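You operate a simulated robot arm through the tools that you are given. There is no shell and no other tool. Be economical: measure what you need, move in short steps, check, and stop when the job is done.

The job below is to be done with a simulated robot arm. You get a single attempt, and the scene is never put back.

TASK
Heat the solder pot to 400 and tin the pins of bobbin G4.
Fine: open the damper and flux the pins first; bobbin back on its peg, heater off.

Only the result counts: the job must be done as asked and must still hold three seconds after the hand-in. Knocking over, shifting, dropping, spilling or breaking anything else fails it.

THE ROBOT
A 7-joint arm with a two-finger parallel gripper, fixed in place. Base frame: the origin is at the foot of the arm, x ahead of it, y to its left, z up; the work surface is at about z = 0.82. Readings come in m, rad, newtons and seconds.
With the tool pointing down near the work surface it reaches from about 0.1 to 0.88 m from the base axis. Its first joint turns from -2.007 to 2.007 rad. Payload 3.91 kg.
The TCP is the grasp point between the finger pads, 0.03 m short of the fingertips. In the tool frame z runs along the fingers and y along their closing line. Largest opening 0.11 m; finger width 0.02, thickness 0.01; the body of the gripper, 0.048 by 0.112 m, starts 0.055 m behind the TCP.
Orientation is that of the tool frame in the base frame, as [roll, pitch, yaw] about the fixed x, y, z axes, in that order (R = Rz(yaw) Ry(pitch) Rx(roll)). With the fingers straight down and closing along the base's y, the tool's x points along the base's -x, its y along +y and its z along -z.

THE INTERFACE
- The arm moves only by the tool drive_tool. Its argument "series" is a list that holds one entry, the list of rows, each a list of 7 numbers: the opening, from 0 (shut) to 1 (fully open), then the shift along the tool's x, y, z in m, then the turn, a rotation vector about the tool's x, y, z in rad. In form: [[[gripper, dx, dy, dz, ax, ay, az], ...]]. A call has 1 to 8 rows; each row shifts and turns the commanded pose from where the row before left it, along the tool's axes as they then stand. Rows are played at 5 a second. More than 0.05 m and 0.15 rad between two rows, or a gripper value outside its range, and nothing of the call is played. A pose out of reach is approached as far as the arm can. The call stops where the force on the tool passes 40 N (or 10 N more than at its start, if that is more) or the arm is blocked; 0.2 s more then pass. The fingers move at their own pace (about 0.153 m/s each) and stop on an object; they squeeze with about 34 N. The grip force told is the motor's: it shows also when the fingers shut on nothing. Time passes only in rows, and 0.2 s behind the last, so rows that do not move let the fingers close. The reply holds the time, the measured pose of the TCP, the force on the tool along the base axes, the opening and the grip force, in the units named above and with some noise, with the torque about the TCP (base axes, N m) and any sound that the robot's microphone picked up.
- Cameras (640 x 400 px; columns grow to the right, rows downward): "scene" is fixed at [0.2135, -0.6485, 1.5466]; the picture's right is [0.86, -0.51, 0.00], its down [-0.24, -0.40, -0.88] and it looks along [0.45, 0.76, -0.47] (base axes); focal length 316 px, centre (320, 200). "wrist" rides on the gripper at [0.072, 0.017, -0.103] in the tool frame; the picture's right is [-0.23, 0.97, 0.00], its down [-0.76, -0.18, -0.62] and it looks along [-0.61, -0.14, 0.78] (tool axes); focal length 222 px, centre (320, 200). There is no depth. A picture from a camera that has moved, and an enlarged one, comes with that camera's place and axes in the base frame and with its lens. The place of the scene camera against the robot may be out by one fixed shift of up to 0.018 m in any direction.
- get_image(camera): a new picture of that camera. The clock stands still meanwhile.
- move_column(by): slides the trunk up (or, below 0, down) by that many m; the arm rides with it, the base frame stays. It gives what a move gives, with no picture.
- enlarge(camera, box): a new picture of the part [left, top, right, bottom] of that camera's present view, enlarged. The clock stands still meanwhile.
- sign_off(): hands the job in; it is judged then, once.

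Go step by step. Nothing tells you positions but the pictures and the camera data: compare them with the known pose of the tool, close in by small moves and look again before you grip or let go. The budget is 120 turns and 68 pictures, counting those below and the enlarged ones. Unless the task says otherwise, let go and move clear before handing in, and close with one line.

The tools are called after "Emit:" by a JSON object that holds its "fn" and its "kwargs". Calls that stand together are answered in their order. drive_tool: Moves the arm, as the interface text tells. Its arguments: {"type":"object","properties":{"series":{"type":"array","items":{"type":"array","items":{"type":"array","items":{"type":"number"}}}}},"required":["series"]} The other tools are called the same way: move_column (by) slides the trunk up or down; get_image (camera) takes a picture; enlarge (camera, box) takes an enlarged picture of a part of a camera's view; sign_off () hands the job in.

At the start:

```text
time: 0.0
position: [0.6193, -0.2447, 1.3752]
tcp_rot: [3.141, 0.001, 3.142]
force: [-0.1, -0.2, 0.0]
wrist_torque: [0.01, -0.03, -0.03]
grip_width: 0.1101
grasp_force: 0.0
trunk travel left (down, up): [-0.9, 0.09]
```

scene: 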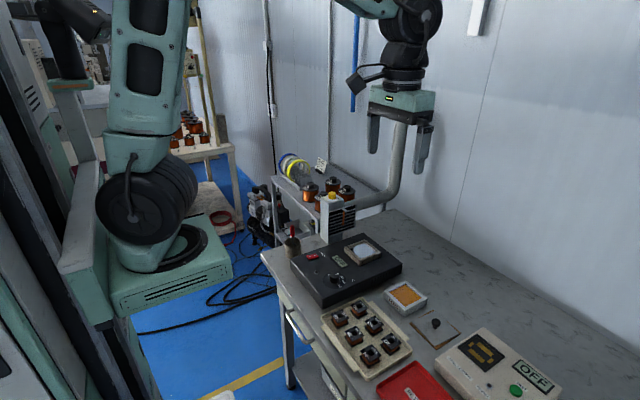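
wrist: 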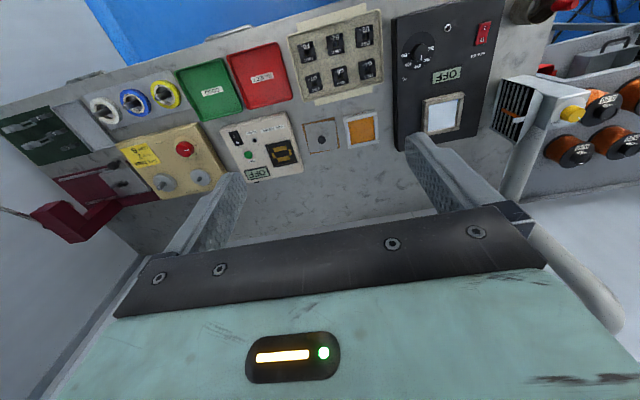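

I see a bench with a solder pot unit (black), a tray of six bobbins, a flux pad (orange), a lidded item, a tester with OFF display and a fume extractor. I'll enlarge the views to read labels.

Emit:
{"fn": "enlarge", "kwargs": {"camera": "scene", "box": [260, 170, 460, 295]}}

Emit:
{"fn": "enlarge", "kwargs": {"camera": "scene", "box": [300, 260, 500, 385]}}

Emit:
{"fn": "enlarge", "kwargs": {"camera": "wrist", "box": [280, 0, 500, 140]}}

Emit:
{"fn": "enlarge", "kwargs": {"camera": "wrist", "box": [440, 0, 640, 190]}}

```text
3.20 times, centred on (360, 232) of scene
camera zoom: at [0.2135, -0.6485, 1.5466], right [0.86, -0.51, 0.0], down [-0.24, -0.4, -0.88], along [0.45, 0.76, -0.47], focal length 1011 px, centre (192, 96)
```

zoom: 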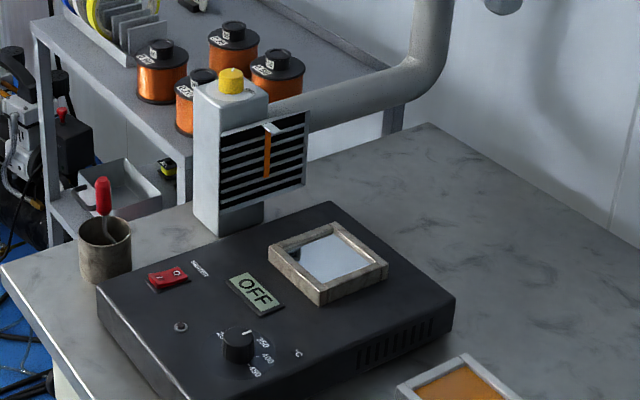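

```text
3.20 times, centred on (400, 322) of scene
camera zoom: at [0.2135, -0.6485, 1.5466], right [0.86, -0.51, 0.0], down [-0.24, -0.4, -0.88], along [0.45, 0.76, -0.47], focal length 1011 px, centre (64, -192)
```

zoom: 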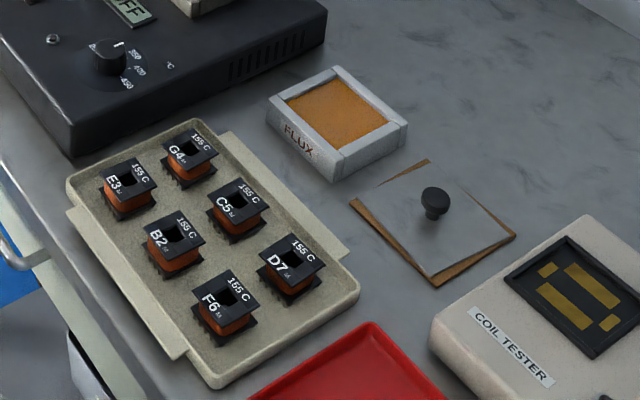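

```text
2.86 times, centred on (390, 70) of wrist
camera zoom: at [0.5472, -0.228, 1.4787], right [0.23, 0.97, 0.0], down [0.76, -0.18, 0.62], along [0.61, -0.14, -0.78], focal length 635 px, centre (120, 571)
```

zoom: 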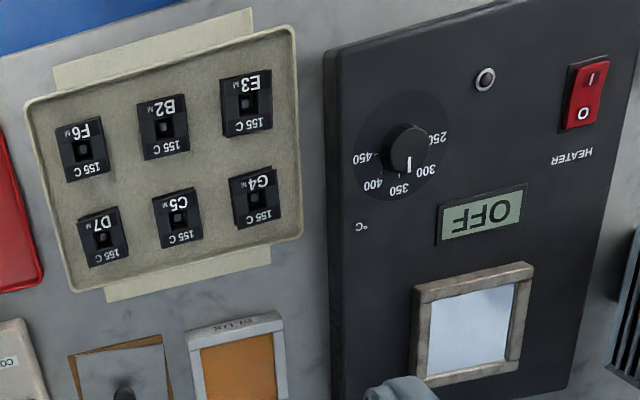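

```text
2.11 times, centred on (540, 95) of wrist
camera zoom: at [0.5472, -0.228, 1.4787], right [0.23, 0.97, 0.0], down [0.76, -0.18, 0.62], along [0.61, -0.14, -0.78], focal length 468 px, centre (-143, 421)
```

zoom: 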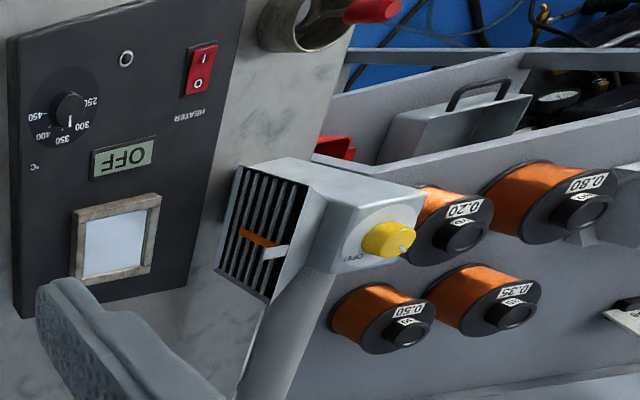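

Rough positions: dial (0.65,-0.03), rocker (0.64,0.10), pot (0.80,0.04), G4 (0.66,-0.13), flux (0.81,-0.17), and the extractor knob near (0.81,0.25,1.0). I'll move toward the extractor for a better look.

Emit:
{"fn": "drive_tool", "kwargs": {"series": [[[1, -0.005, 0.045, 0.01, 0, 0, 0], [1, -0.005, 0.045, 0.01, 0, 0, 0], [1, -0.005, 0.045, 0.01, 0, 0, 0], [1, -0.005, 0.045, 0.01, 0, 0, 0], [1, -0.005, 0.045, 0.01, 0, 0, 0], [1, -0.005, 0.045, 0.01, 0, 0, 0], [1, -0.005, 0.045, 0.01, 0, 0, 0], [1, -0.005, 0.045, 0.01, 0, 0, 0]]]}}

Emit:
{"fn": "get_image", "kwargs": {"camera": "wrist"}}

```text
time: 1.8
position: [0.6586, 0.1139, 1.2952]
tcp_rot: [-3.141, 0.0, 3.14]
force: [-0.2, -0.1, -0.4]
wrist_torque: [0.04, -0.01, -0.01]
grip_width: 0.1098
grasp_force: 0.0
trunk travel left (down, up): [-0.9, 0.09]
```

```text
61 pictures are left
camera wrist: at [0.5869, 0.1306, 1.3988], right [0.23, 0.97, 0.0], down [0.76, -0.18, 0.62], along [0.61, -0.14, -0.78], focal length 222 px, centre (320, 200)
```

wrist: 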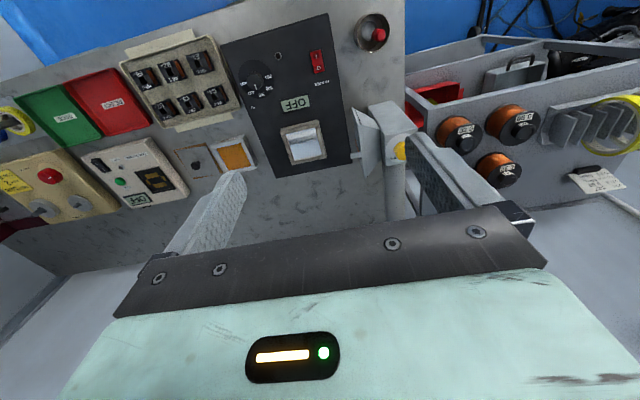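

Emit:
{"fn": "enlarge", "kwargs": {"camera": "wrist", "box": [340, 80, 440, 180]}}

Emit:
{"fn": "enlarge", "kwargs": {"camera": "scene", "box": [300, 180, 370, 250]}}

Emit:
{"fn": "enlarge", "kwargs": {"camera": "wrist", "box": [220, 30, 340, 180]}}

```text
4.00 times, centred on (390, 130) of wrist
camera zoom: at [0.5869, 0.1306, 1.3988], right [0.23, 0.97, 0.0], down [0.76, -0.18, 0.62], along [0.61, -0.14, -0.78], focal length 888 px, centre (40, 480)
```

zoom: 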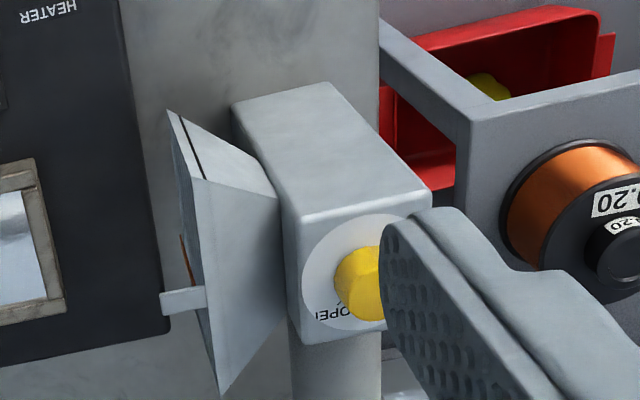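

```text
5.71 times, centred on (335, 215) of scene
camera zoom: at [0.2135, -0.6485, 1.5466], right [0.86, -0.51, 0.0], down [-0.24, -0.4, -0.88], along [0.45, 0.76, -0.47], focal length 1806 px, centre (234, 114)
```

zoom: 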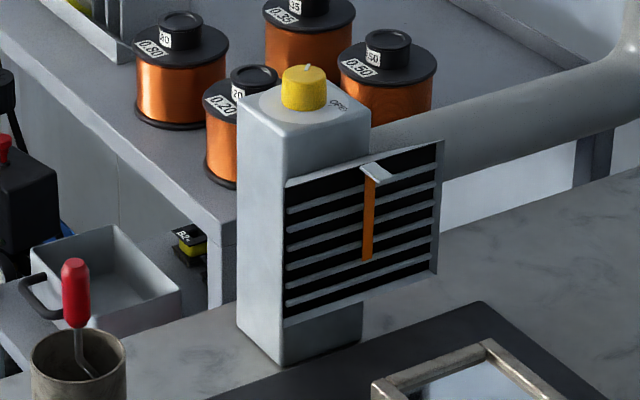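

```text
2.67 times, centred on (280, 105) of wrist
camera zoom: at [0.5869, 0.1306, 1.3988], right [0.23, 0.97, 0.0], down [0.76, -0.18, 0.62], along [0.61, -0.14, -0.78], focal length 592 px, centre (427, 453)
```

zoom: 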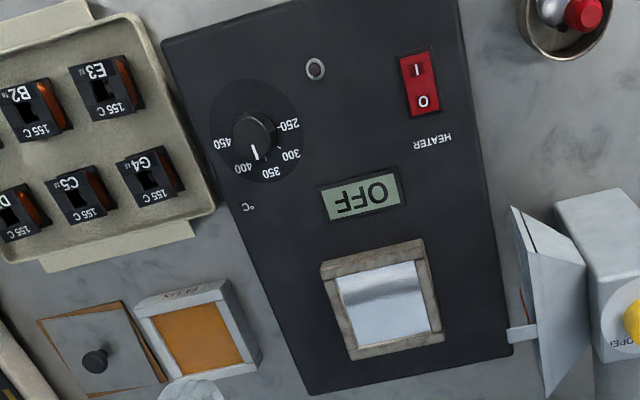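

The damper knob sits atop the extractor near (0.806,0.236,1.015). I'll go above it for a closer look.

Emit:
{"fn": "drive_tool", "kwargs": {"series": [[[1, -0.025, 0.025, 0.02, 0, 0, 0], [1, -0.025, 0.025, 0.02, 0, 0, 0], [1, -0.025, 0.025, 0.02, 0, 0, 0], [1, -0.025, 0.025, 0.02, 0, 0, 0], [1, -0.01, 0.02, 0.02, 0, 0, 0], [1, 0, 0, 0.02, 0, 0, 0]]]}}

Emit:
{"fn": "get_image", "kwargs": {"camera": "wrist"}}

Emit:
{"fn": "enlarge", "kwargs": {"camera": "wrist", "box": [240, 80, 400, 240]}}

```text
time: 3.2
position: [0.7709, 0.2342, 1.1751]
tcp_rot: [3.14, 0.001, -3.141]
force: [0.3, 0.3, -0.2]
wrist_torque: [0.03, -0.04, -0.01]
grip_width: 0.1098
grasp_force: 0.1
trunk travel left (down, up): [-0.9, 0.09]
```

```text
57 pictures are left
camera wrist: at [0.6974, 0.2526, 1.2786], right [0.23, 0.97, 0.0], down [0.76, -0.18, 0.62], along [0.61, -0.14, -0.78], focal length 222 px, centre (320, 200)
```

wrist: 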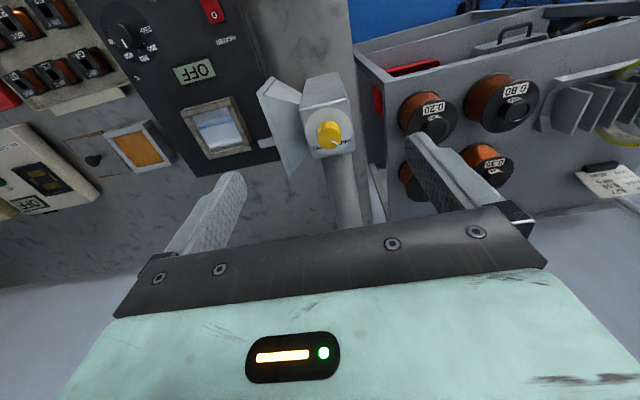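

```text
2.50 times, centred on (320, 160) of wrist
camera zoom: at [0.6974, 0.2526, 1.2786], right [0.23, 0.97, 0.0], down [0.76, -0.18, 0.62], along [0.61, -0.14, -0.78], focal length 555 px, centre (320, 300)
```

zoom: 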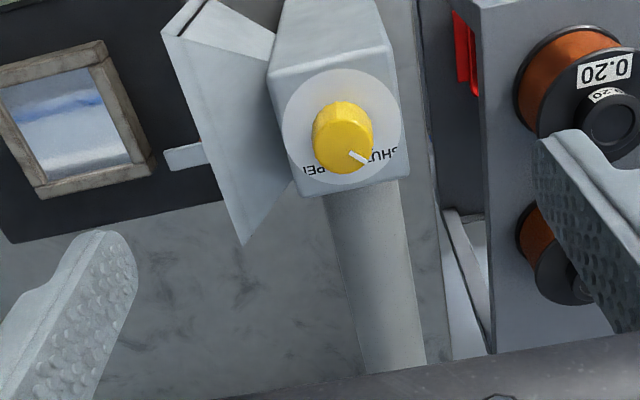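

Knob pointer is at SHUT (toward +x+y); OPEN is about 80-90° clockwise seen from above. I'll centre over it, pre-turn the gripper the other way, and narrow the fingers.

Emit:
{"fn": "drive_tool", "kwargs": {"series": [[[0.55, -0.031, 0.006, 0.03, 0, 0, 0], [0.55, 0, 0, 0.02, 0, 0, -0.15], [0.55, 0, 0, 0.02, 0, 0, -0.15], [0.55, 0, 0, 0.01, 0, 0, -0.15], [0.55, 0, 0, 0, 0, 0, -0.15], [0.55, 0, 0, 0, 0, 0, -0.15]]]}}

Emit:
{"fn": "get_image", "kwargs": {"camera": "wrist"}}

Emit:
{"fn": "enlarge", "kwargs": {"camera": "scene", "box": [290, 130, 390, 230]}}

```text
time: 4.6
position: [0.8018, 0.2412, 1.0956]
tcp_rot: [3.14, 0.0, -2.391]
force: [0.6, -0.4, -0.1]
wrist_torque: [-0.02, 0.01, -0.03]
grip_width: 0.0603
grasp_force: 0.1
trunk travel left (down, up): [-0.9, 0.09]
```

```text
55 pictures are left
camera wrist: at [0.7365, 0.204, 1.1987], right [-0.5, 0.87, 0.0], down [0.68, 0.39, 0.62], along [0.54, 0.31, -0.78], focal length 222 px, centre (320, 200)
```

wrist: 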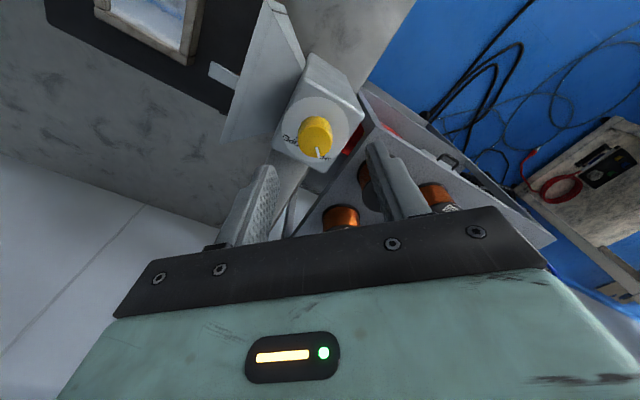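

```text
4.00 times, centred on (340, 180) of scene
camera zoom: at [0.2135, -0.6485, 1.5466], right [0.86, -0.51, 0.0], down [-0.24, -0.4, -0.88], along [0.45, 0.76, -0.47], focal length 1264 px, centre (240, 280)
```

zoom: 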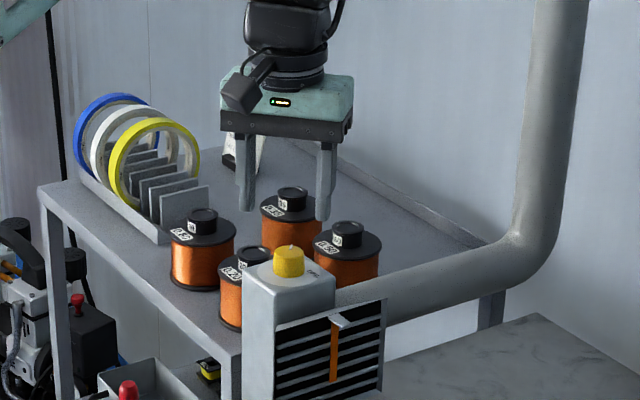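

The estimate is consistent: knob centre about (0.806,0.239), mid z≈1.0. I'll descend slowly and check before closing.

Emit:
{"fn": "drive_tool", "kwargs": {"series": [[[0.55, -0.0016, -0.0042, 0.02, 0, 0, 0], [0.55, 0, 0, 0.02, 0, 0, 0], [0.55, 0, 0, 0.015, 0, 0, 0], [0.55, 0, 0, 0.008, 0, 0, 0]]]}}

Emit:
{"fn": "get_image", "kwargs": {"camera": "wrist"}}

Emit:
{"fn": "enlarge", "kwargs": {"camera": "scene", "box": [290, 150, 370, 230]}}

```text
time: 5.6
position: [0.8053, 0.2385, 1.0357]
tcp_rot: [3.14, 0.003, -2.393]
force: [-5.5, -5.8, 22.6]
wrist_torque: [0.15, 0.78, 0.24]
grip_width: 0.0606
grasp_force: 0.0
trunk travel left (down, up): [-0.9, 0.09]
```

```text
53 pictures are left
camera wrist: at [0.7401, 0.2013, 1.1389], right [-0.5, 0.87, 0.0], down [0.68, 0.39, 0.63], along [0.54, 0.31, -0.78], focal length 222 px, centre (320, 200)
```

wrist: 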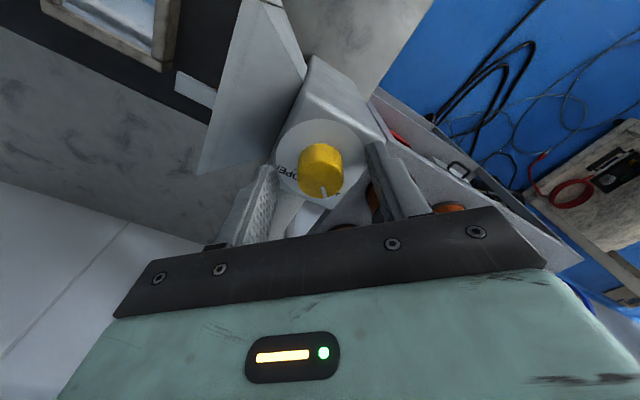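

```text
5.00 times, centred on (330, 190) of scene
camera zoom: at [0.2135, -0.6485, 1.5466], right [0.86, -0.51, 0.0], down [-0.24, -0.4, -0.88], along [0.45, 0.76, -0.47], focal length 1580 px, centre (270, 250)
```

zoom: 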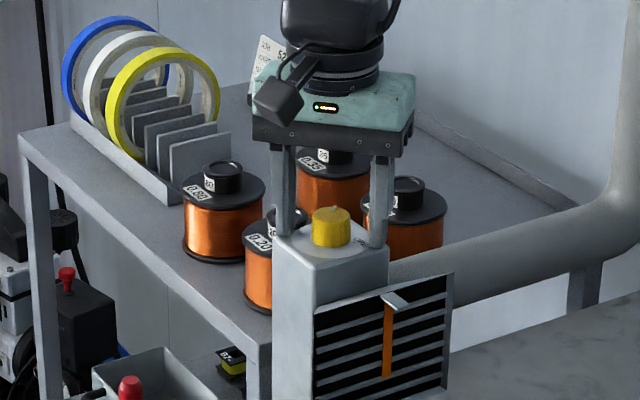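

Fingertips touched the housing top (z≈1.006). I'll back up 4 mm and grip the knob.

Emit:
{"fn": "drive_tool", "kwargs": {"series": [[[0.55, 0, 0, -0.006, 0, 0, 0], [0.2, 0, 0, 0, 0, 0, 0], [0.2, 0, 0, 0, 0, 0, 0]]]}}

```text
time: 6.4
position: [0.8033, 0.2376, 1.0354]
tcp_rot: [3.141, -0.001, -2.394]
force: [-1.0, -2.3, -9.6]
wrist_torque: [0.58, -0.87, -0.02]
grip_width: 0.0292
grasp_force: 45.2
trunk travel left (down, up): [-0.9, 0.09]
```

Knob is gripped (29 mm). Now turning clockwise.

Emit:
{"fn": "drive_tool", "kwargs": {"series": [[[0.2, 0, 0, 0, 0, 0, 0.14], [0.2, 0, 0, 0, 0, 0, 0.14], [0.2, 0, 0, 0, 0, 0, 0.14], [0.2, 0, 0, 0, 0, 0, 0.14], [0.2, 0, 0, 0, 0, 0, 0.14], [0.2, 0, 0, 0, 0, 0, 0.14], [0.2, 0, 0, 0, 0, 0, 0.14]]]}}

Emit:
{"fn": "enlarge", "kwargs": {"camera": "wrist", "box": [240, 100, 400, 220]}}

```text
time: 8.0
position: [0.8032, 0.2397, 1.0356]
tcp_rot: [-3.14, -0.003, 2.91]
force: [-8.9, -5.1, -23.3]
wrist_torque: [-0.07, 0.84, 0.02]
grip_width: 0.0292
grasp_force: 44.7
trunk travel left (down, up): [-0.9, 0.09]
```

```text
3.33 times, centred on (320, 160) of wrist
camera zoom: at [0.7376, 0.2724, 1.1399], right [0.45, 0.9, 0.0], down [0.7, -0.35, 0.62], along [0.56, -0.28, -0.78], focal length 740 px, centre (320, 333)
```

zoom: 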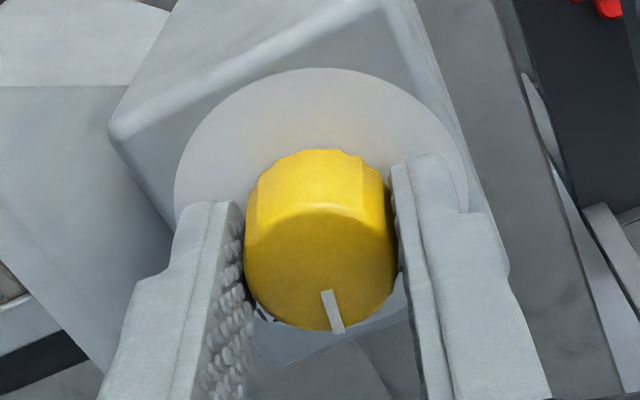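

Emit:
{"fn": "drive_tool", "kwargs": {"series": [[[0.2, 0, 0, 0.002, 0, 0, 0.12], [0.2, 0, 0, 0, 0, 0, 0.12], [0.2, 0, 0, 0, 0, 0, 0.12], [0.2, 0, 0, 0, 0, 0, 0.12]]]}}

Emit:
{"fn": "enlarge", "kwargs": {"camera": "scene", "box": [290, 150, 370, 230]}}

```text
time: 9.0
position: [0.8039, 0.2404, 1.0352]
tcp_rot: [-3.142, -0.001, 2.429]
force: [-15.4, -6.2, -10.6]
wrist_torque: [0.32, 0.97, -0.02]
grip_width: 0.0293
grasp_force: 44.6
trunk travel left (down, up): [-0.9, 0.09]
```

```text
5.00 times, centred on (330, 190) of scene
camera zoom: at [0.2135, -0.6485, 1.5466], right [0.86, -0.51, 0.0], down [-0.24, -0.4, -0.88], along [0.45, 0.76, -0.47], focal length 1580 px, centre (270, 250)
```

zoom: 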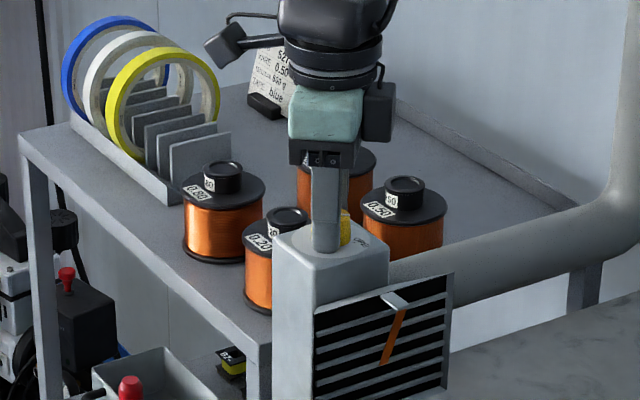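

The airflow ribbon is now deflecting, so the damper is opening. I'll release, rise, and check the pointer.

Emit:
{"fn": "drive_tool", "kwargs": {"series": [[[0.55, 0, 0, 0, 0, 0, 0], [0.55, 0, 0, 0, 0, 0, 0], [0.55, 0, 0, -0.03, 0, 0, 0], [0.55, 0, 0, -0.04, 0, 0, 0], [0.55, 0, 0, -0.04, 0, 0, -0.14], [0.55, 0, 0, -0.04, 0, 0, -0.14]]]}}

Emit:
{"fn": "enlarge", "kwargs": {"camera": "wrist", "box": [260, 60, 400, 180]}}

```text
time: 10.4
position: [0.8044, 0.2394, 1.1849]
tcp_rot: [-3.141, -0.001, 2.712]
force: [-0.3, 0.0, 0.0]
wrist_torque: [-0.03, 0.02, -0.01]
grip_width: 0.0607
grasp_force: 0.1
trunk travel left (down, up): [-0.9, 0.09]
```

```text
3.33 times, centred on (330, 120) of wrist
camera zoom: at [0.7465, 0.2846, 1.2896], right [0.61, 0.79, 0.0], down [0.62, -0.48, 0.62], along [0.49, -0.38, -0.78], focal length 740 px, centre (287, 467)
```

zoom: 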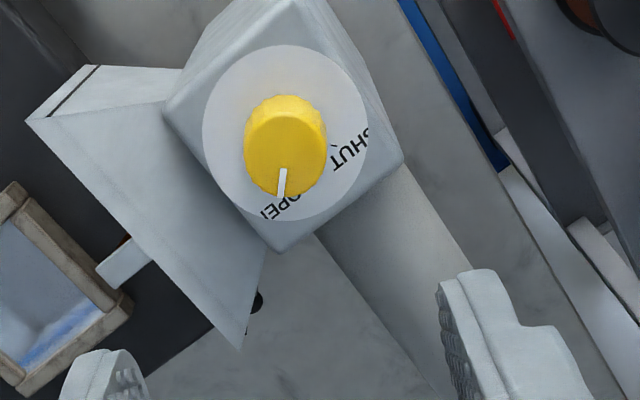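

Pointer reads OPEN. Next I'll move over the solder unit to see the dial and heater switch.

Emit:
{"fn": "drive_tool", "kwargs": {"series": [[[0.55, 0, 0, 0, 0, 0, -0.145], [0.55, 0, 0, 0, 0, 0, -0.145], [0.55, 0, 0, 0, 0, 0, -0.14], [0.55, 0.035, -0.035, 0, 0, 0, 0], [0.55, 0.035, -0.035, 0, 0, 0, 0], [0.55, 0.035, -0.035, 0, 0, 0, 0], [0.55, 0.035, -0.035, 0.01, 0, 0, 0], [0.55, 0.035, -0.035, 0.02, 0, 0, 0]]]}}

Emit:
{"fn": "drive_tool", "kwargs": {"series": [[[0.55, 0, -0.02, 0.03, 0, 0, 0], [0.55, 0, -0.02, 0.03, 0, 0, 0], [0.55, 0, -0.02, 0.03, 0, 0, 0], [0.55, 0, -0.02, 0.0, 0, 0, 0]]]}}

Emit:
{"fn": "get_image", "kwargs": {"camera": "wrist"}}

Emit:
{"fn": "enlarge", "kwargs": {"camera": "wrist", "box": [220, 80, 460, 230]}}

```text
refused: row 7 steps farther than a row can; nothing moved
```

```text
time: 11.4
position: [0.7725, 0.1663, 1.0959]
tcp_rot: [-3.141, 0.0, 2.711]
force: [1.0, 0.2, -0.1]
wrist_torque: [-0.03, -0.02, 0.0]
grip_width: 0.0606
grasp_force: 0.0
trunk travel left (down, up): [-0.9, 0.09]
```

```text
48 pictures are left
camera wrist: at [0.7131, 0.2119, 1.1998], right [0.61, 0.79, 0.0], down [0.62, -0.48, 0.62], along [0.49, -0.38, -0.78], focal length 222 px, centre (320, 200)
```

wrist: 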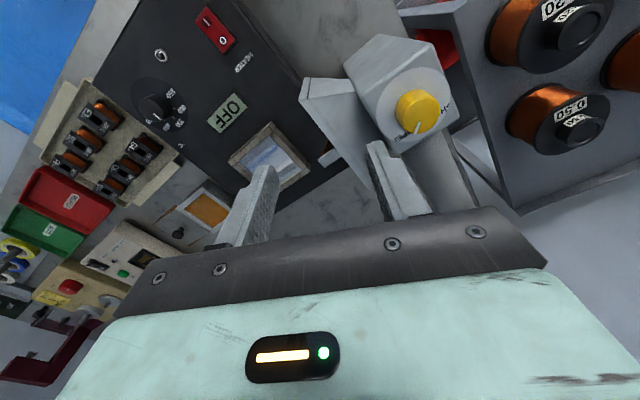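

```text
2.67 times, centred on (340, 155) of wrist
camera zoom: at [0.7131, 0.2119, 1.1998], right [0.61, 0.79, 0.0], down [0.62, -0.48, 0.62], along [0.49, -0.38, -0.78], focal length 592 px, centre (267, 320)
```

zoom: 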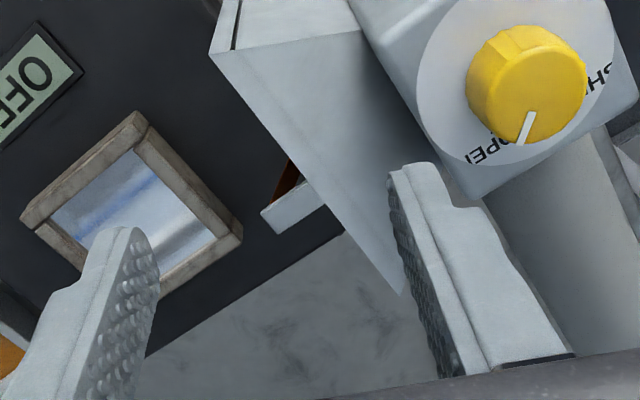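

Emit:
{"fn": "enlarge", "kwargs": {"camera": "wrist", "box": [375, 60, 455, 150]}}

```text
4.44 times, centred on (415, 105) of wrist
camera zoom: at [0.7131, 0.2119, 1.1998], right [0.61, 0.79, 0.0], down [0.62, -0.48, 0.62], along [0.49, -0.38, -0.78], focal length 987 px, centre (-102, 622)
```

zoom: 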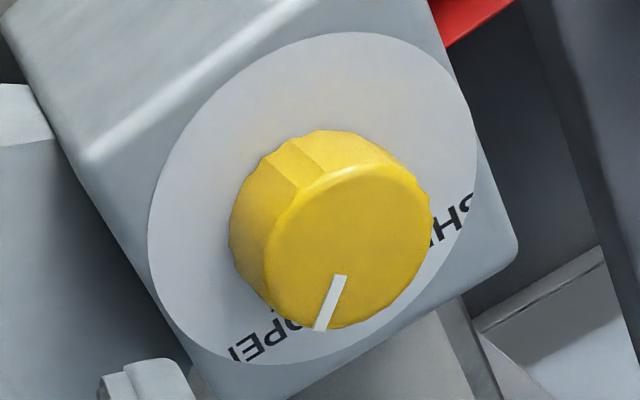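

The pointer lines up with OPEN within a few degrees and the ribbon shows flow. Moving on to the dial area, one step at a time.

Emit:
{"fn": "drive_tool", "kwargs": {"series": [[[0.55, 0, 0, -0.02, 0, 0, -0.145], [0.55, 0, 0, 0, 0, 0, -0.145], [0.55, 0, 0, 0, 0, 0, -0.14], [0.55, 0.035, -0.035, 0, 0, 0, 0], [0.55, 0.035, -0.035, 0, 0, 0, 0], [0.55, 0.035, -0.035, 0, 0, 0, 0], [0.55, 0.035, -0.035, 0, 0, 0, 0], [0.55, 0.005, -0.035, 0, 0, 0, 0]]]}}

Emit:
{"fn": "enlarge", "kwargs": {"camera": "wrist", "box": [200, 60, 440, 210]}}

```text
time: 13.2
position: [0.6264, -0.0064, 1.1174]
tcp_rot: [3.141, 0.0, -3.141]
force: [0.2, 0.0, 1.7]
wrist_torque: [-0.04, -0.02, 0.03]
grip_width: 0.0607
grasp_force: 0.2
trunk travel left (down, up): [-0.9, 0.09]
```

```text
2.67 times, centred on (320, 135) of wrist
camera zoom: at [0.5533, 0.0098, 1.2206], right [0.23, 0.97, 0.0], down [0.76, -0.18, 0.62], along [0.61, -0.14, -0.78], focal length 592 px, centre (320, 373)
```

zoom: 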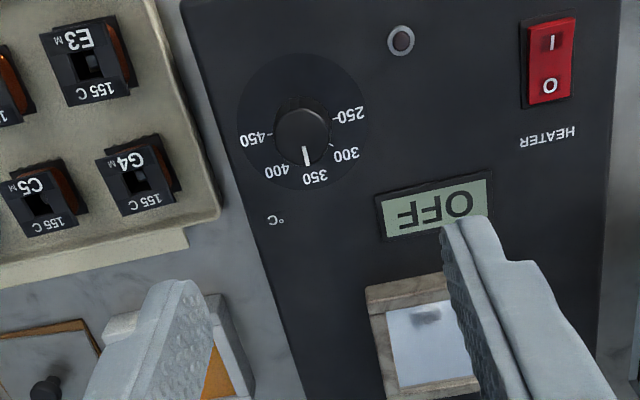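

Dial knob ≈(0.647,-0.021,0.88), pointing near 350; 45° clockwise gives 400. I'll get above it, pre-turned.

Emit:
{"fn": "drive_tool", "kwargs": {"series": [[[0.55, -0.0205, -0.0146, 0.03, 0, 0, 0], [0.55, 0, 0, 0.04, 0, 0, -0.14], [0.55, 0, 0, 0.04, 0, 0, -0.14], [0.55, 0, 0, 0.03, 0, 0, -0.12]]]}}

Emit:
{"fn": "get_image", "kwargs": {"camera": "wrist"}}

Emit:
{"fn": "enlarge", "kwargs": {"camera": "wrist", "box": [250, 90, 410, 210]}}

```text
time: 14.2
position: [0.6477, -0.0231, 0.9746]
tcp_rot: [-3.14, 0.0, -2.738]
force: [0.0, 0.6, 0.8]
wrist_torque: [-0.01, -0.05, -0.01]
grip_width: 0.0604
grasp_force: 0.0
trunk travel left (down, up): [-0.9, 0.09]
```

```text
44 pictures are left
camera wrist: at [0.5738, -0.0358, 1.0794], right [-0.17, 0.99, 0.0], down [0.77, 0.13, 0.62], along [0.61, 0.11, -0.78], focal length 222 px, centre (320, 200)
```

wrist: 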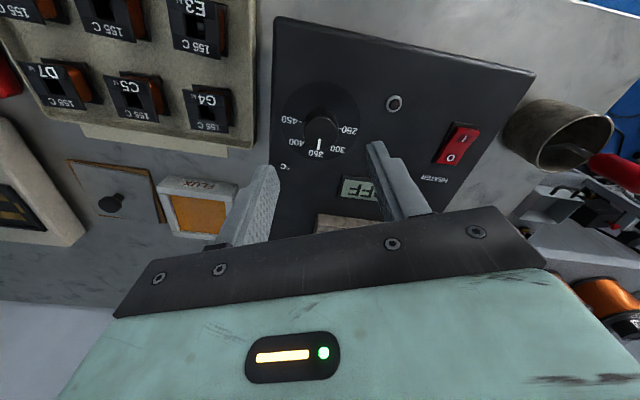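

```text
3.33 times, centred on (330, 150) of wrist
camera zoom: at [0.5738, -0.0358, 1.0794], right [-0.17, 0.99, 0.0], down [0.77, 0.13, 0.62], along [0.61, 0.11, -0.78], focal length 740 px, centre (287, 367)
```

zoom: 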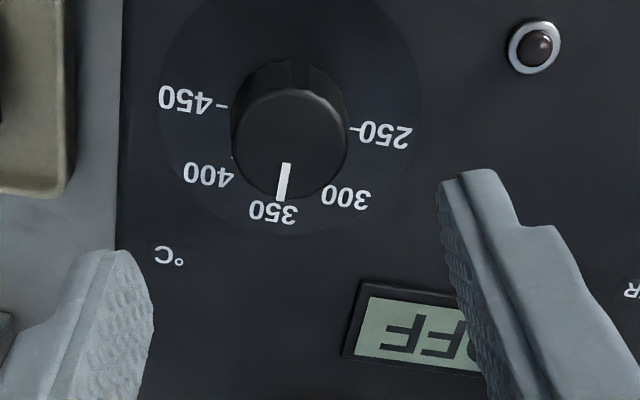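

Dial is exactly at 350 (+x), 45° per 50. Descending to grip.

Emit:
{"fn": "drive_tool", "kwargs": {"series": [[[0.55, -0.0026, 0.001, 0.03, 0, 0, 0], [0.55, 0, 0, 0.025, 0, 0, 0], [0.55, 0, 0, 0.015, 0, 0, 0], [0.55, 0, 0, 0.002, 0, 0, 0]]]}}

Emit:
{"fn": "enlarge", "kwargs": {"camera": "wrist", "box": [240, 100, 400, 220]}}

```text
time: 15.2
position: [0.6482, -0.0201, 0.9032]
tcp_rot: [-3.141, 0.0, -2.743]
force: [1.2, 0.7, -0.7]
wrist_torque: [0.0, -0.02, 0.0]
grip_width: 0.0605
grasp_force: 0.1
trunk travel left (down, up): [-0.9, 0.09]
```

```text
3.33 times, centred on (320, 160) of wrist
camera zoom: at [0.5751, -0.0338, 1.0066], right [-0.17, 0.99, 0.0], down [0.77, 0.13, 0.62], along [0.61, 0.11, -0.78], focal length 740 px, centre (320, 333)
```

zoom: 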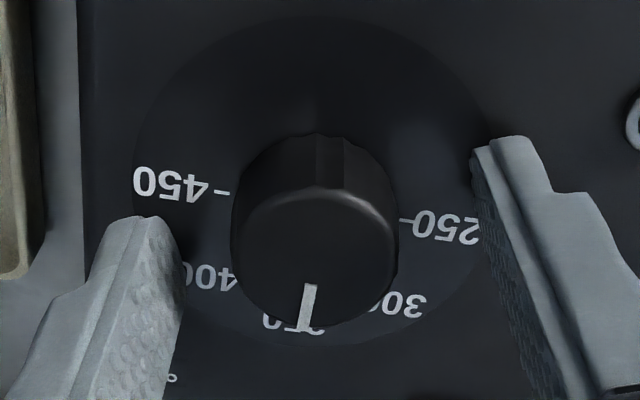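

Centred. Closing and turning 45° clockwise.

Emit:
{"fn": "drive_tool", "kwargs": {"series": [[[0.2, 0, 0, 0, 0, 0, 0], [0.2, 0, 0, 0, 0, 0, 0], [0.2, 0, 0, 0, 0, 0, 0.131], [0.2, 0, 0, 0, 0, 0, 0.131], [0.2, 0, 0, 0, 0, 0, 0.131], [0.2, 0, 0, 0, 0, 0, 0.131], [0.2, 0, 0, 0, 0, 0, 0.131], [0.2, 0, 0, 0, 0, 0, 0.131]]]}}

Emit:
{"fn": "drive_tool", "kwargs": {"series": [[[0.55, 0, 0, 0, 0, 0, 0], [0.55, 0, 0, 0, 0, 0, 0], [0.55, 0, 0, -0.04, 0, 0, 0], [0.55, 0, 0, -0.05, 0, 0, 0], [0.55, 0, 0, 0, 0, 0, -0.14], [0.55, 0, 0, 0, 0, 0, -0.14], [0.55, 0, 0, 0, 0, 0, -0.11]]]}}

Emit:
{"fn": "enlarge", "kwargs": {"camera": "wrist", "box": [250, 90, 410, 210]}}

```text
time: 17.0
position: [0.6485, -0.0224, 0.9022]
tcp_rot: [-3.141, -0.001, 2.751]
force: [2.9, -12.8, -12.6]
wrist_torque: [-0.55, -0.42, 0.0]
grip_width: 0.0314
grasp_force: 45.6
trunk travel left (down, up): [-0.9, 0.09]
```

```text
time: 18.6
position: [0.6489, -0.0209, 0.9951]
tcp_rot: [3.141, 0.0, -3.137]
force: [0.0, 0.5, 0.0]
wrist_torque: [0.02, 0.03, 0.01]
grip_width: 0.0604
grasp_force: 0.1
trunk travel left (down, up): [-0.9, 0.09]
```

```text
3.33 times, centred on (330, 150) of wrist
camera zoom: at [0.5764, -0.0045, 1.0983], right [0.22, 0.97, 0.0], down [0.76, -0.17, 0.62], along [0.61, -0.14, -0.78], focal length 740 px, centre (287, 367)
```

zoom: 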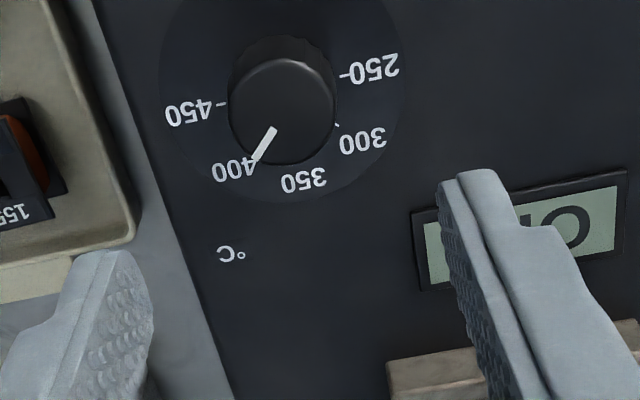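

Dial is on 400. Now I'll close the fingers and hover over the "I" end of the heater rocker.

Emit:
{"fn": "drive_tool", "kwargs": {"series": [[[0, 0.005, 0.045, 0, 0, 0, 0], [0, 0.005, 0.045, 0, 0, 0, 0], [0, 0.005, 0.045, 0, 0, 0, 0], [0, 0, 0, 0.04, 0, 0, 0]]]}}

Emit:
{"fn": "enlarge", "kwargs": {"camera": "wrist", "box": [240, 80, 400, 220]}}

```text
time: 19.6
position: [0.6315, 0.1153, 0.9541]
tcp_rot: [-3.141, 0.0, -3.139]
force: [0.5, -0.3, 0.8]
wrist_torque: [-0.01, 0.0, -0.01]
grip_width: 0.0
grasp_force: 33.7
trunk travel left (down, up): [-0.9, 0.09]
```

```text
2.86 times, centred on (320, 150) of wrist
camera zoom: at [0.5587, 0.1323, 1.0575], right [0.22, 0.97, 0.0], down [0.76, -0.18, 0.62], along [0.61, -0.14, -0.78], focal length 635 px, centre (320, 343)
```

zoom: 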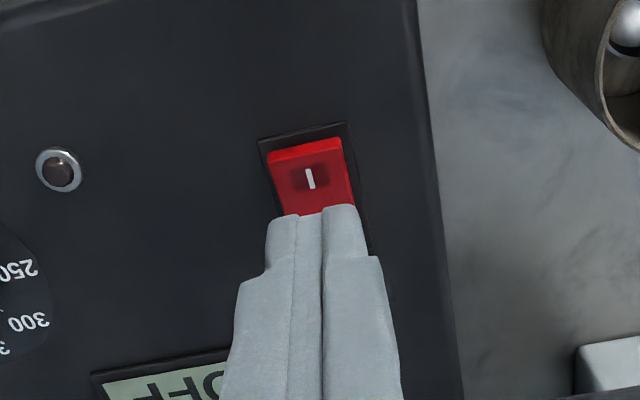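

Emit:
{"fn": "drive_tool", "kwargs": {"series": [[[0, -0.001, -0.004, 0.02, 0, 0, 0], [0, 0, 0, 0.015, 0, 0, 0], [0, 0, 0, 0.008, 0, 0, 0], [0, 0, 0, 0.005, 0, 0, 0], [0, 0, 0, 0.005, 0, 0, 0], [0, 0, 0, 0.004, 0, 0, 0]]]}}

```text
time: 20.7
position: [0.633, 0.1114, 0.9107]
tcp_rot: [3.139, 0.003, -3.138]
force: [-9.7, -5.9, 28.3]
wrist_torque: [-0.15, 0.0, 0.04]
grip_width: 0.0
grasp_force: 33.7
trunk travel left (down, up): [-0.9, 0.09]
stopped in row 5: the force on the tool passed its limit at 50 N (the readings are from after the stop); the commanded pose is now the measured one
```

Emit:
{"fn": "drive_tool", "kwargs": {"series": [[[0, 0, 0, -0.04, 0, 0, 0], [0, 0.03, 0, -0.03, 0, 0, 0]]]}}

Emit:
{"fn": "enlarge", "kwargs": {"camera": "wrist", "box": [200, 80, 420, 220]}}

```text
time: 21.3
position: [0.6056, 0.1107, 0.9763]
tcp_rot: [3.14, 0.002, -3.138]
force: [0.0, 0.0, -0.6]
wrist_torque: [-0.01, 0.03, 0.02]
grip_width: 0.0
grasp_force: 34.1
trunk travel left (down, up): [-0.9, 0.09]
```

```text
2.86 times, centred on (310, 150) of wrist
camera zoom: at [0.5327, 0.128, 1.08], right [0.22, 0.97, 0.0], down [0.76, -0.18, 0.62], along [0.61, -0.14, -0.78], focal length 635 px, centre (349, 343)
```

zoom: 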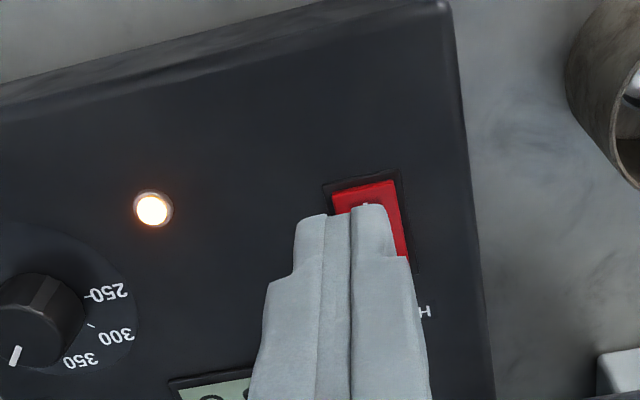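

Lamp is lit: heater on. Now to bobbin G4.

Emit:
{"fn": "drive_tool", "kwargs": {"series": [[[0, 0, -0.02, -0.04, 0, 0, 0], [0.3, 0, -0.045, -0.01, 0, 0, 0], [0.55, 0, -0.045, 0, 0, 0, 0], [0.55, -0.005, -0.045, 0, 0, 0, 0], [0.55, -0.005, -0.045, 0, 0, 0, 0], [0.55, -0.01, -0.045, 0, 0, 0, 0]]]}}

Emit:
{"fn": "get_image", "kwargs": {"camera": "wrist"}}

Emit:
{"fn": "enlarge", "kwargs": {"camera": "wrist", "box": [240, 80, 440, 220]}}

Emit:
{"fn": "enlarge", "kwargs": {"camera": "scene", "box": [310, 240, 430, 360]}}

```text
time: 22.7
position: [0.6261, -0.1331, 1.0274]
tcp_rot: [3.14, 0.003, -3.137]
force: [-0.2, 0.9, 0.0]
wrist_torque: [-0.03, -0.01, 0.03]
grip_width: 0.0607
grasp_force: 0.1
trunk travel left (down, up): [-0.9, 0.09]
```

```text
38 pictures are left
camera wrist: at [0.5536, -0.1169, 1.1312], right [0.22, 0.97, 0.0], down [0.76, -0.18, 0.62], along [0.61, -0.14, -0.78], focal length 222 px, centre (320, 200)
```

wrist: 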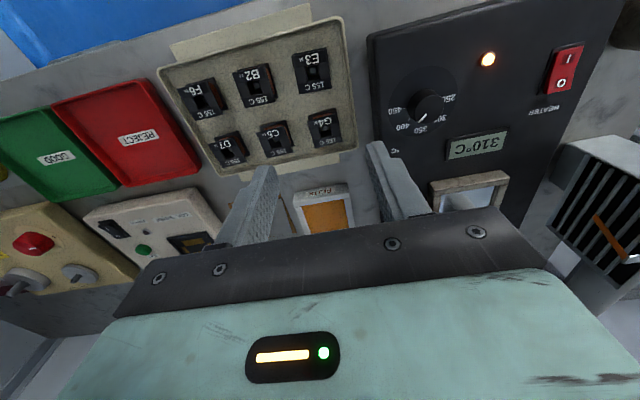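

```text
2.86 times, centred on (340, 150) of wrist
camera zoom: at [0.5536, -0.1169, 1.1312], right [0.22, 0.97, 0.0], down [0.76, -0.18, 0.62], along [0.61, -0.14, -0.78], focal length 635 px, centre (263, 343)
```

zoom: 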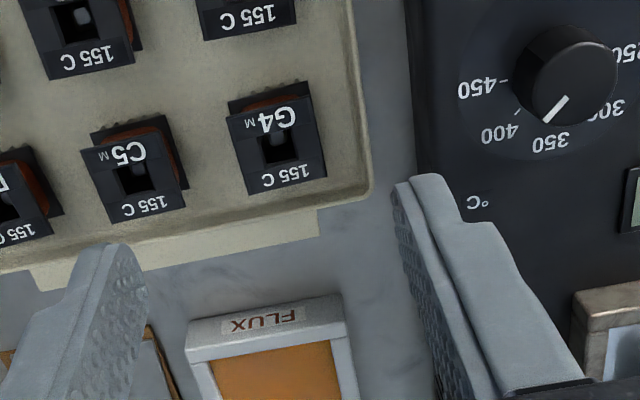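

```text
3.33 times, centred on (370, 300) of scene
camera zoom: at [0.2135, -0.6485, 1.5466], right [0.86, -0.51, 0.0], down [-0.24, -0.4, -0.88], along [0.45, 0.76, -0.47], focal length 1053 px, centre (153, -133)
```

zoom: 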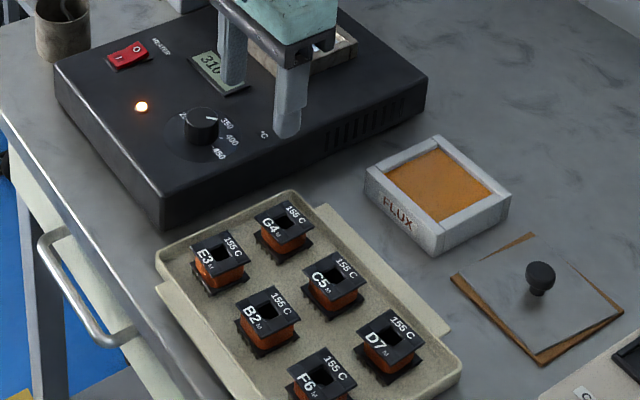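

Pot reads 310 °C and rising; G4 is near (0.659,-0.1345), top z≈0.865. I need closer looks at bobbin, flux pad and pot geometry.

Emit:
{"fn": "enlarge", "kwargs": {"camera": "scene", "box": [330, 290, 390, 340]}}

Emit:
{"fn": "drive_tool", "kwargs": {"series": [[[0.46, -0.015, -0.002, 0.03, 0, 0, 0], [0.46, -0.015, 0, 0.03, 0, 0, 0]]]}}

Emit:
{"fn": "get_image", "kwargs": {"camera": "wrist"}}

Emit:
{"fn": "enlarge", "kwargs": {"camera": "wrist", "box": [250, 90, 390, 200]}}

```text
8.00 times, centred on (360, 315) of scene
camera zoom: at [0.2135, -0.6485, 1.5466], right [0.86, -0.51, 0.0], down [-0.24, -0.4, -0.88], along [0.45, 0.76, -0.47], focal length 2528 px, centre (0, -720)
```

zoom: 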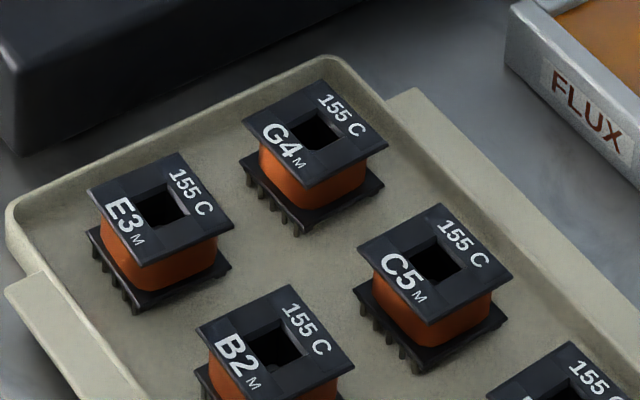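

```text
time: 23.3
position: [0.6541, -0.1351, 0.9654]
tcp_rot: [3.139, 0.002, -3.137]
force: [0.4, 1.4, 0.3]
wrist_torque: [0.02, 0.01, 0.02]
grip_width: 0.0506
grasp_force: 0.1
trunk travel left (down, up): [-0.9, 0.09]
```

```text
34 pictures are left
camera wrist: at [0.5819, -0.12, 1.07], right [0.22, 0.97, 0.0], down [0.76, -0.18, 0.62], along [0.61, -0.14, -0.78], focal length 222 px, centre (320, 200)
```

wrist: 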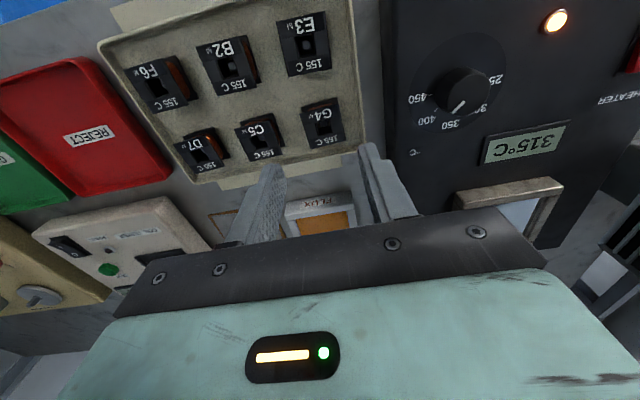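

```text
3.64 times, centred on (320, 145) of wrist
camera zoom: at [0.5819, -0.12, 1.07], right [0.22, 0.97, 0.0], down [0.76, -0.18, 0.62], along [0.61, -0.14, -0.78], focal length 808 px, centre (320, 400)
```

zoom: 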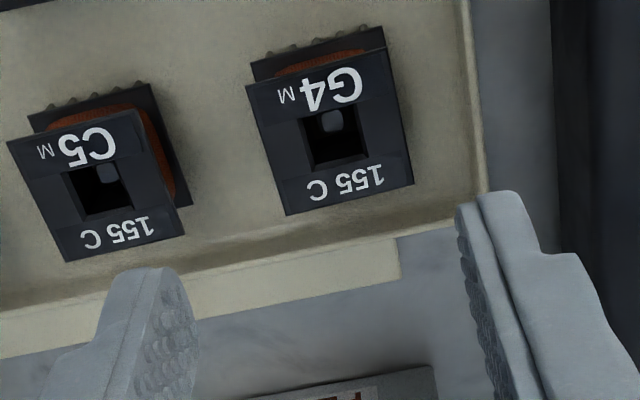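

Bobbin: top flange ~36 mm, pins point down, ~28 mm tall overall. I'll lower with fingertips just near the top flange and check alignment.

Emit:
{"fn": "drive_tool", "kwargs": {"series": [[[0.46, -0.0054, 0.001, 0.03, 0, 0, 0], [0.46, 0, 0, 0.03, 0, 0, 0], [0.46, 0, 0, 0.01, 0, 0, 0]]]}}

Emit:
{"fn": "enlarge", "kwargs": {"camera": "wrist", "box": [250, 110, 390, 220]}}

Emit:
{"fn": "enlarge", "kwargs": {"camera": "scene", "box": [330, 280, 390, 330]}}

```text
time: 24.1
position: [0.6602, -0.1359, 0.8953]
tcp_rot: [3.14, 0.003, -3.139]
force: [-0.5, 0.1, -0.3]
wrist_torque: [0.02, -0.01, -0.03]
grip_width: 0.0508
grasp_force: 0.0
trunk travel left (down, up): [-0.9, 0.09]
```

```text
3.64 times, centred on (320, 165) of wrist
camera zoom: at [0.5876, -0.1193, 1.0004], right [0.22, 0.97, 0.0], down [0.76, -0.18, 0.62], along [0.61, -0.14, -0.78], focal length 808 px, centre (320, 327)
```

zoom: 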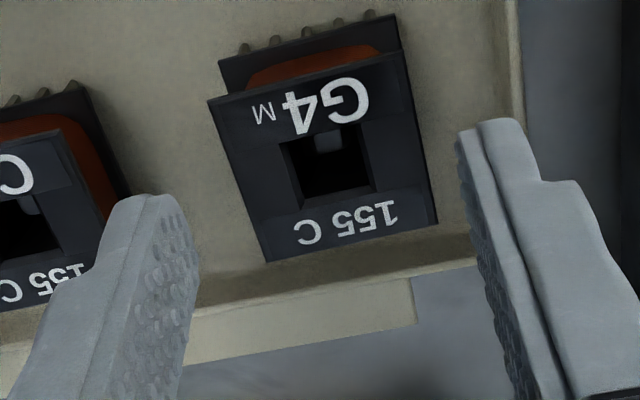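

```text
8.00 times, centred on (360, 305) of scene
camera zoom: at [0.2135, -0.6485, 1.5466], right [0.86, -0.51, 0.0], down [-0.24, -0.4, -0.88], along [0.45, 0.76, -0.47], focal length 2528 px, centre (0, -640)
```

zoom: 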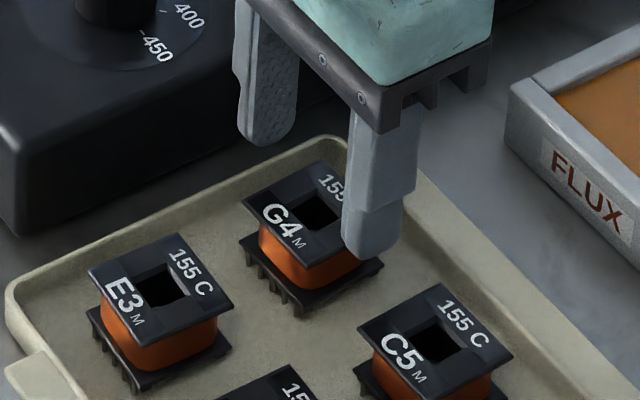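

Aligned within ~2 mm; top flange z≈0.86. Lowering ~13 mm and closing gently on the top flange.

Emit:
{"fn": "drive_tool", "kwargs": {"series": [[[0.46, 0.0015, 0.0018, 0.006, 0, 0, -0.03], [0.46, 0, 0, 0.007, 0, 0, 0], [0.25, 0, 0, 0, 0, 0, 0], [0.25, 0, 0, 0, 0, 0, 0]]]}}

Emit:
{"fn": "enlarge", "kwargs": {"camera": "wrist", "box": [250, 110, 390, 220]}}

```text
time: 25.1
position: [0.6584, -0.1331, 0.8835]
tcp_rot: [3.139, 0.003, -3.108]
force: [-0.4, -1.1, 2.7]
wrist_torque: [-0.14, -0.04, -0.03]
grip_width: 0.0371
grasp_force: 34.1
trunk travel left (down, up): [-0.9, 0.09]
```

```text
3.64 times, centred on (320, 165) of wrist
camera zoom: at [0.5854, -0.1184, 0.9876], right [0.19, 0.98, 0.0], down [0.77, -0.15, 0.62], along [0.61, -0.12, -0.78], focal length 808 px, centre (320, 327)
```

zoom: 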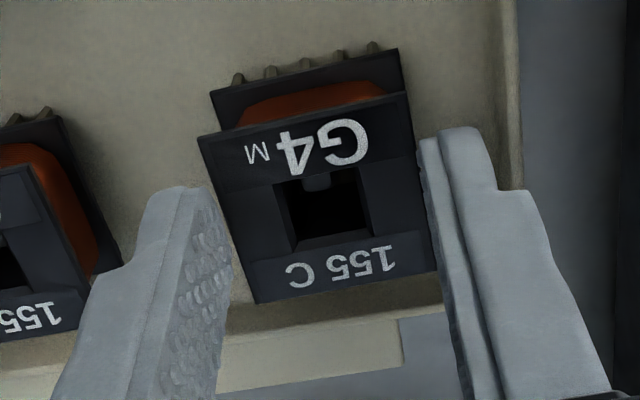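

Gripped at 37 mm. Home pose is (0.6584,-0.1331,0.8835). Lifting straight up.

Emit:
{"fn": "drive_tool", "kwargs": {"series": [[[0.25, 0, 0, -0.01, 0, 0, 0], [0.25, 0, 0, -0.02, 0, 0, 0], [0.25, 0, 0, -0.03, 0, 0, 0], [0.25, 0, 0, -0.03, 0, 0, 0]]]}}

Emit:
{"fn": "get_image", "kwargs": {"camera": "scene"}}

Emit:
{"fn": "enlarge", "kwargs": {"camera": "scene", "box": [320, 220, 440, 320]}}

Emit:
{"fn": "get_image", "kwargs": {"camera": "wrist"}}

```text
time: 26.1
position: [0.6587, -0.132, 0.9743]
tcp_rot: [3.14, 0.002, -3.108]
force: [0.0, -0.7, -0.3]
wrist_torque: [0.0, 0.0, 0.01]
grip_width: 0.0369
grasp_force: 33.9
trunk travel left (down, up): [-0.9, 0.09]
```

```text
29 pictures are left
```

scene: 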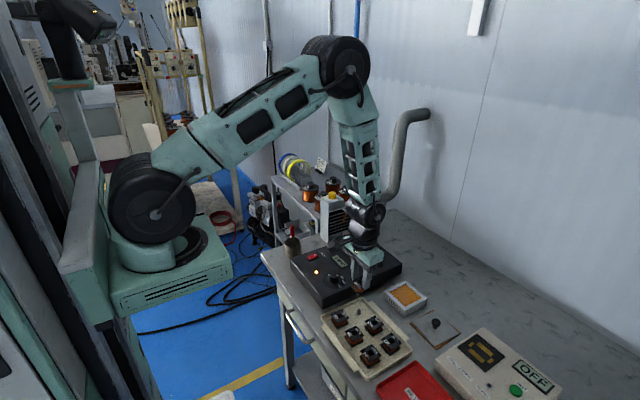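

```text
4.00 times, centred on (380, 270) of scene
camera zoom: at [0.2135, -0.6485, 1.5466], right [0.86, -0.51, 0.0], down [-0.24, -0.4, -0.88], along [0.45, 0.76, -0.47], focal length 1264 px, centre (80, -80)
```

zoom: 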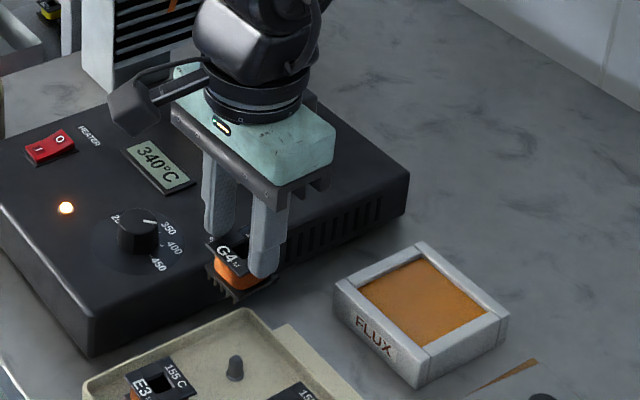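

```text
27 pictures are left
camera wrist: at [0.5854, -0.1186, 1.0782], right [0.19, 0.98, 0.0], down [0.77, -0.15, 0.62], along [0.61, -0.12, -0.78], focal length 222 px, centre (320, 200)
```

wrist: 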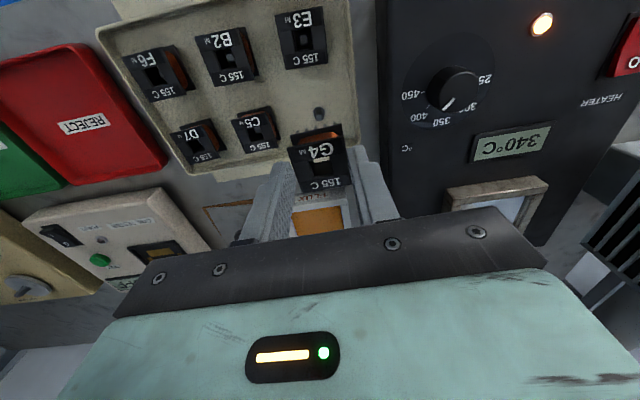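

G4 is held cleanly and the pot is at 340 °C. Moving toward the flux dish for a look.

Emit:
{"fn": "drive_tool", "kwargs": {"series": [[[0.25, -0.035, -0.01, -0.01, 0, 0, 0], [0.25, -0.035, -0.01, 0, 0, 0, 0], [0.25, -0.03, -0.01, 0, 0, 0, -0.0]]]}}

Emit:
{"fn": "enlarge", "kwargs": {"camera": "wrist", "box": [220, 80, 440, 230]}}

Emit:
{"fn": "enlarge", "kwargs": {"camera": "scene", "box": [370, 240, 450, 320]}}

```text
time: 26.9
position: [0.7629, -0.1579, 0.9836]
tcp_rot: [3.14, 0.0, -3.11]
force: [0.4, -0.2, -0.1]
wrist_torque: [0.01, -0.05, 0.01]
grip_width: 0.0276
grasp_force: 0.0
trunk travel left (down, up): [-0.9, 0.09]
```

```text
2.67 times, centred on (330, 155) of wrist
camera zoom: at [0.6888, -0.1441, 1.0881], right [0.19, 0.98, 0.0], down [0.77, -0.15, 0.62], along [0.61, -0.12, -0.78], focal length 592 px, centre (293, 320)
```

zoom: 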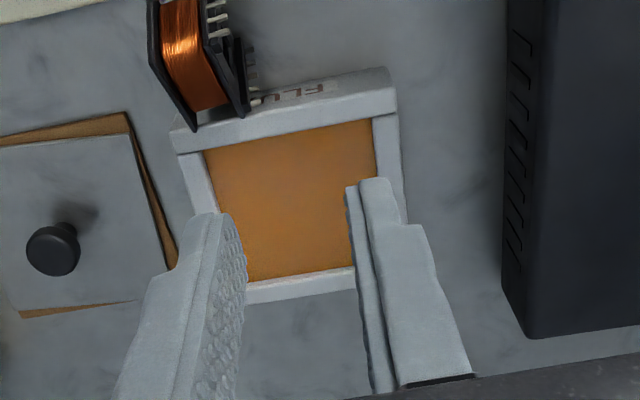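

```text
5.00 times, centred on (410, 280) of scene
camera zoom: at [0.2135, -0.6485, 1.5466], right [0.86, -0.51, 0.0], down [-0.24, -0.4, -0.88], along [0.45, 0.76, -0.47], focal length 1580 px, centre (-130, -200)
```

zoom: 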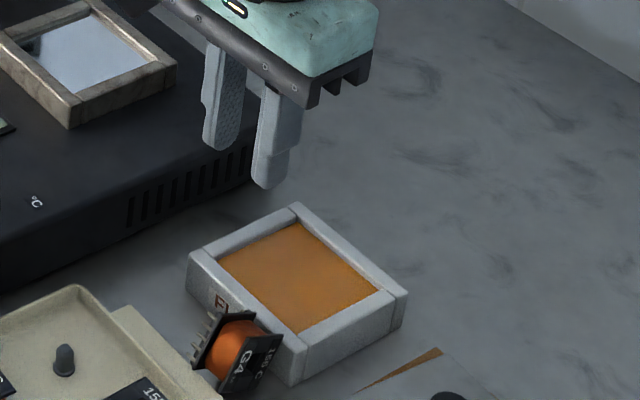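

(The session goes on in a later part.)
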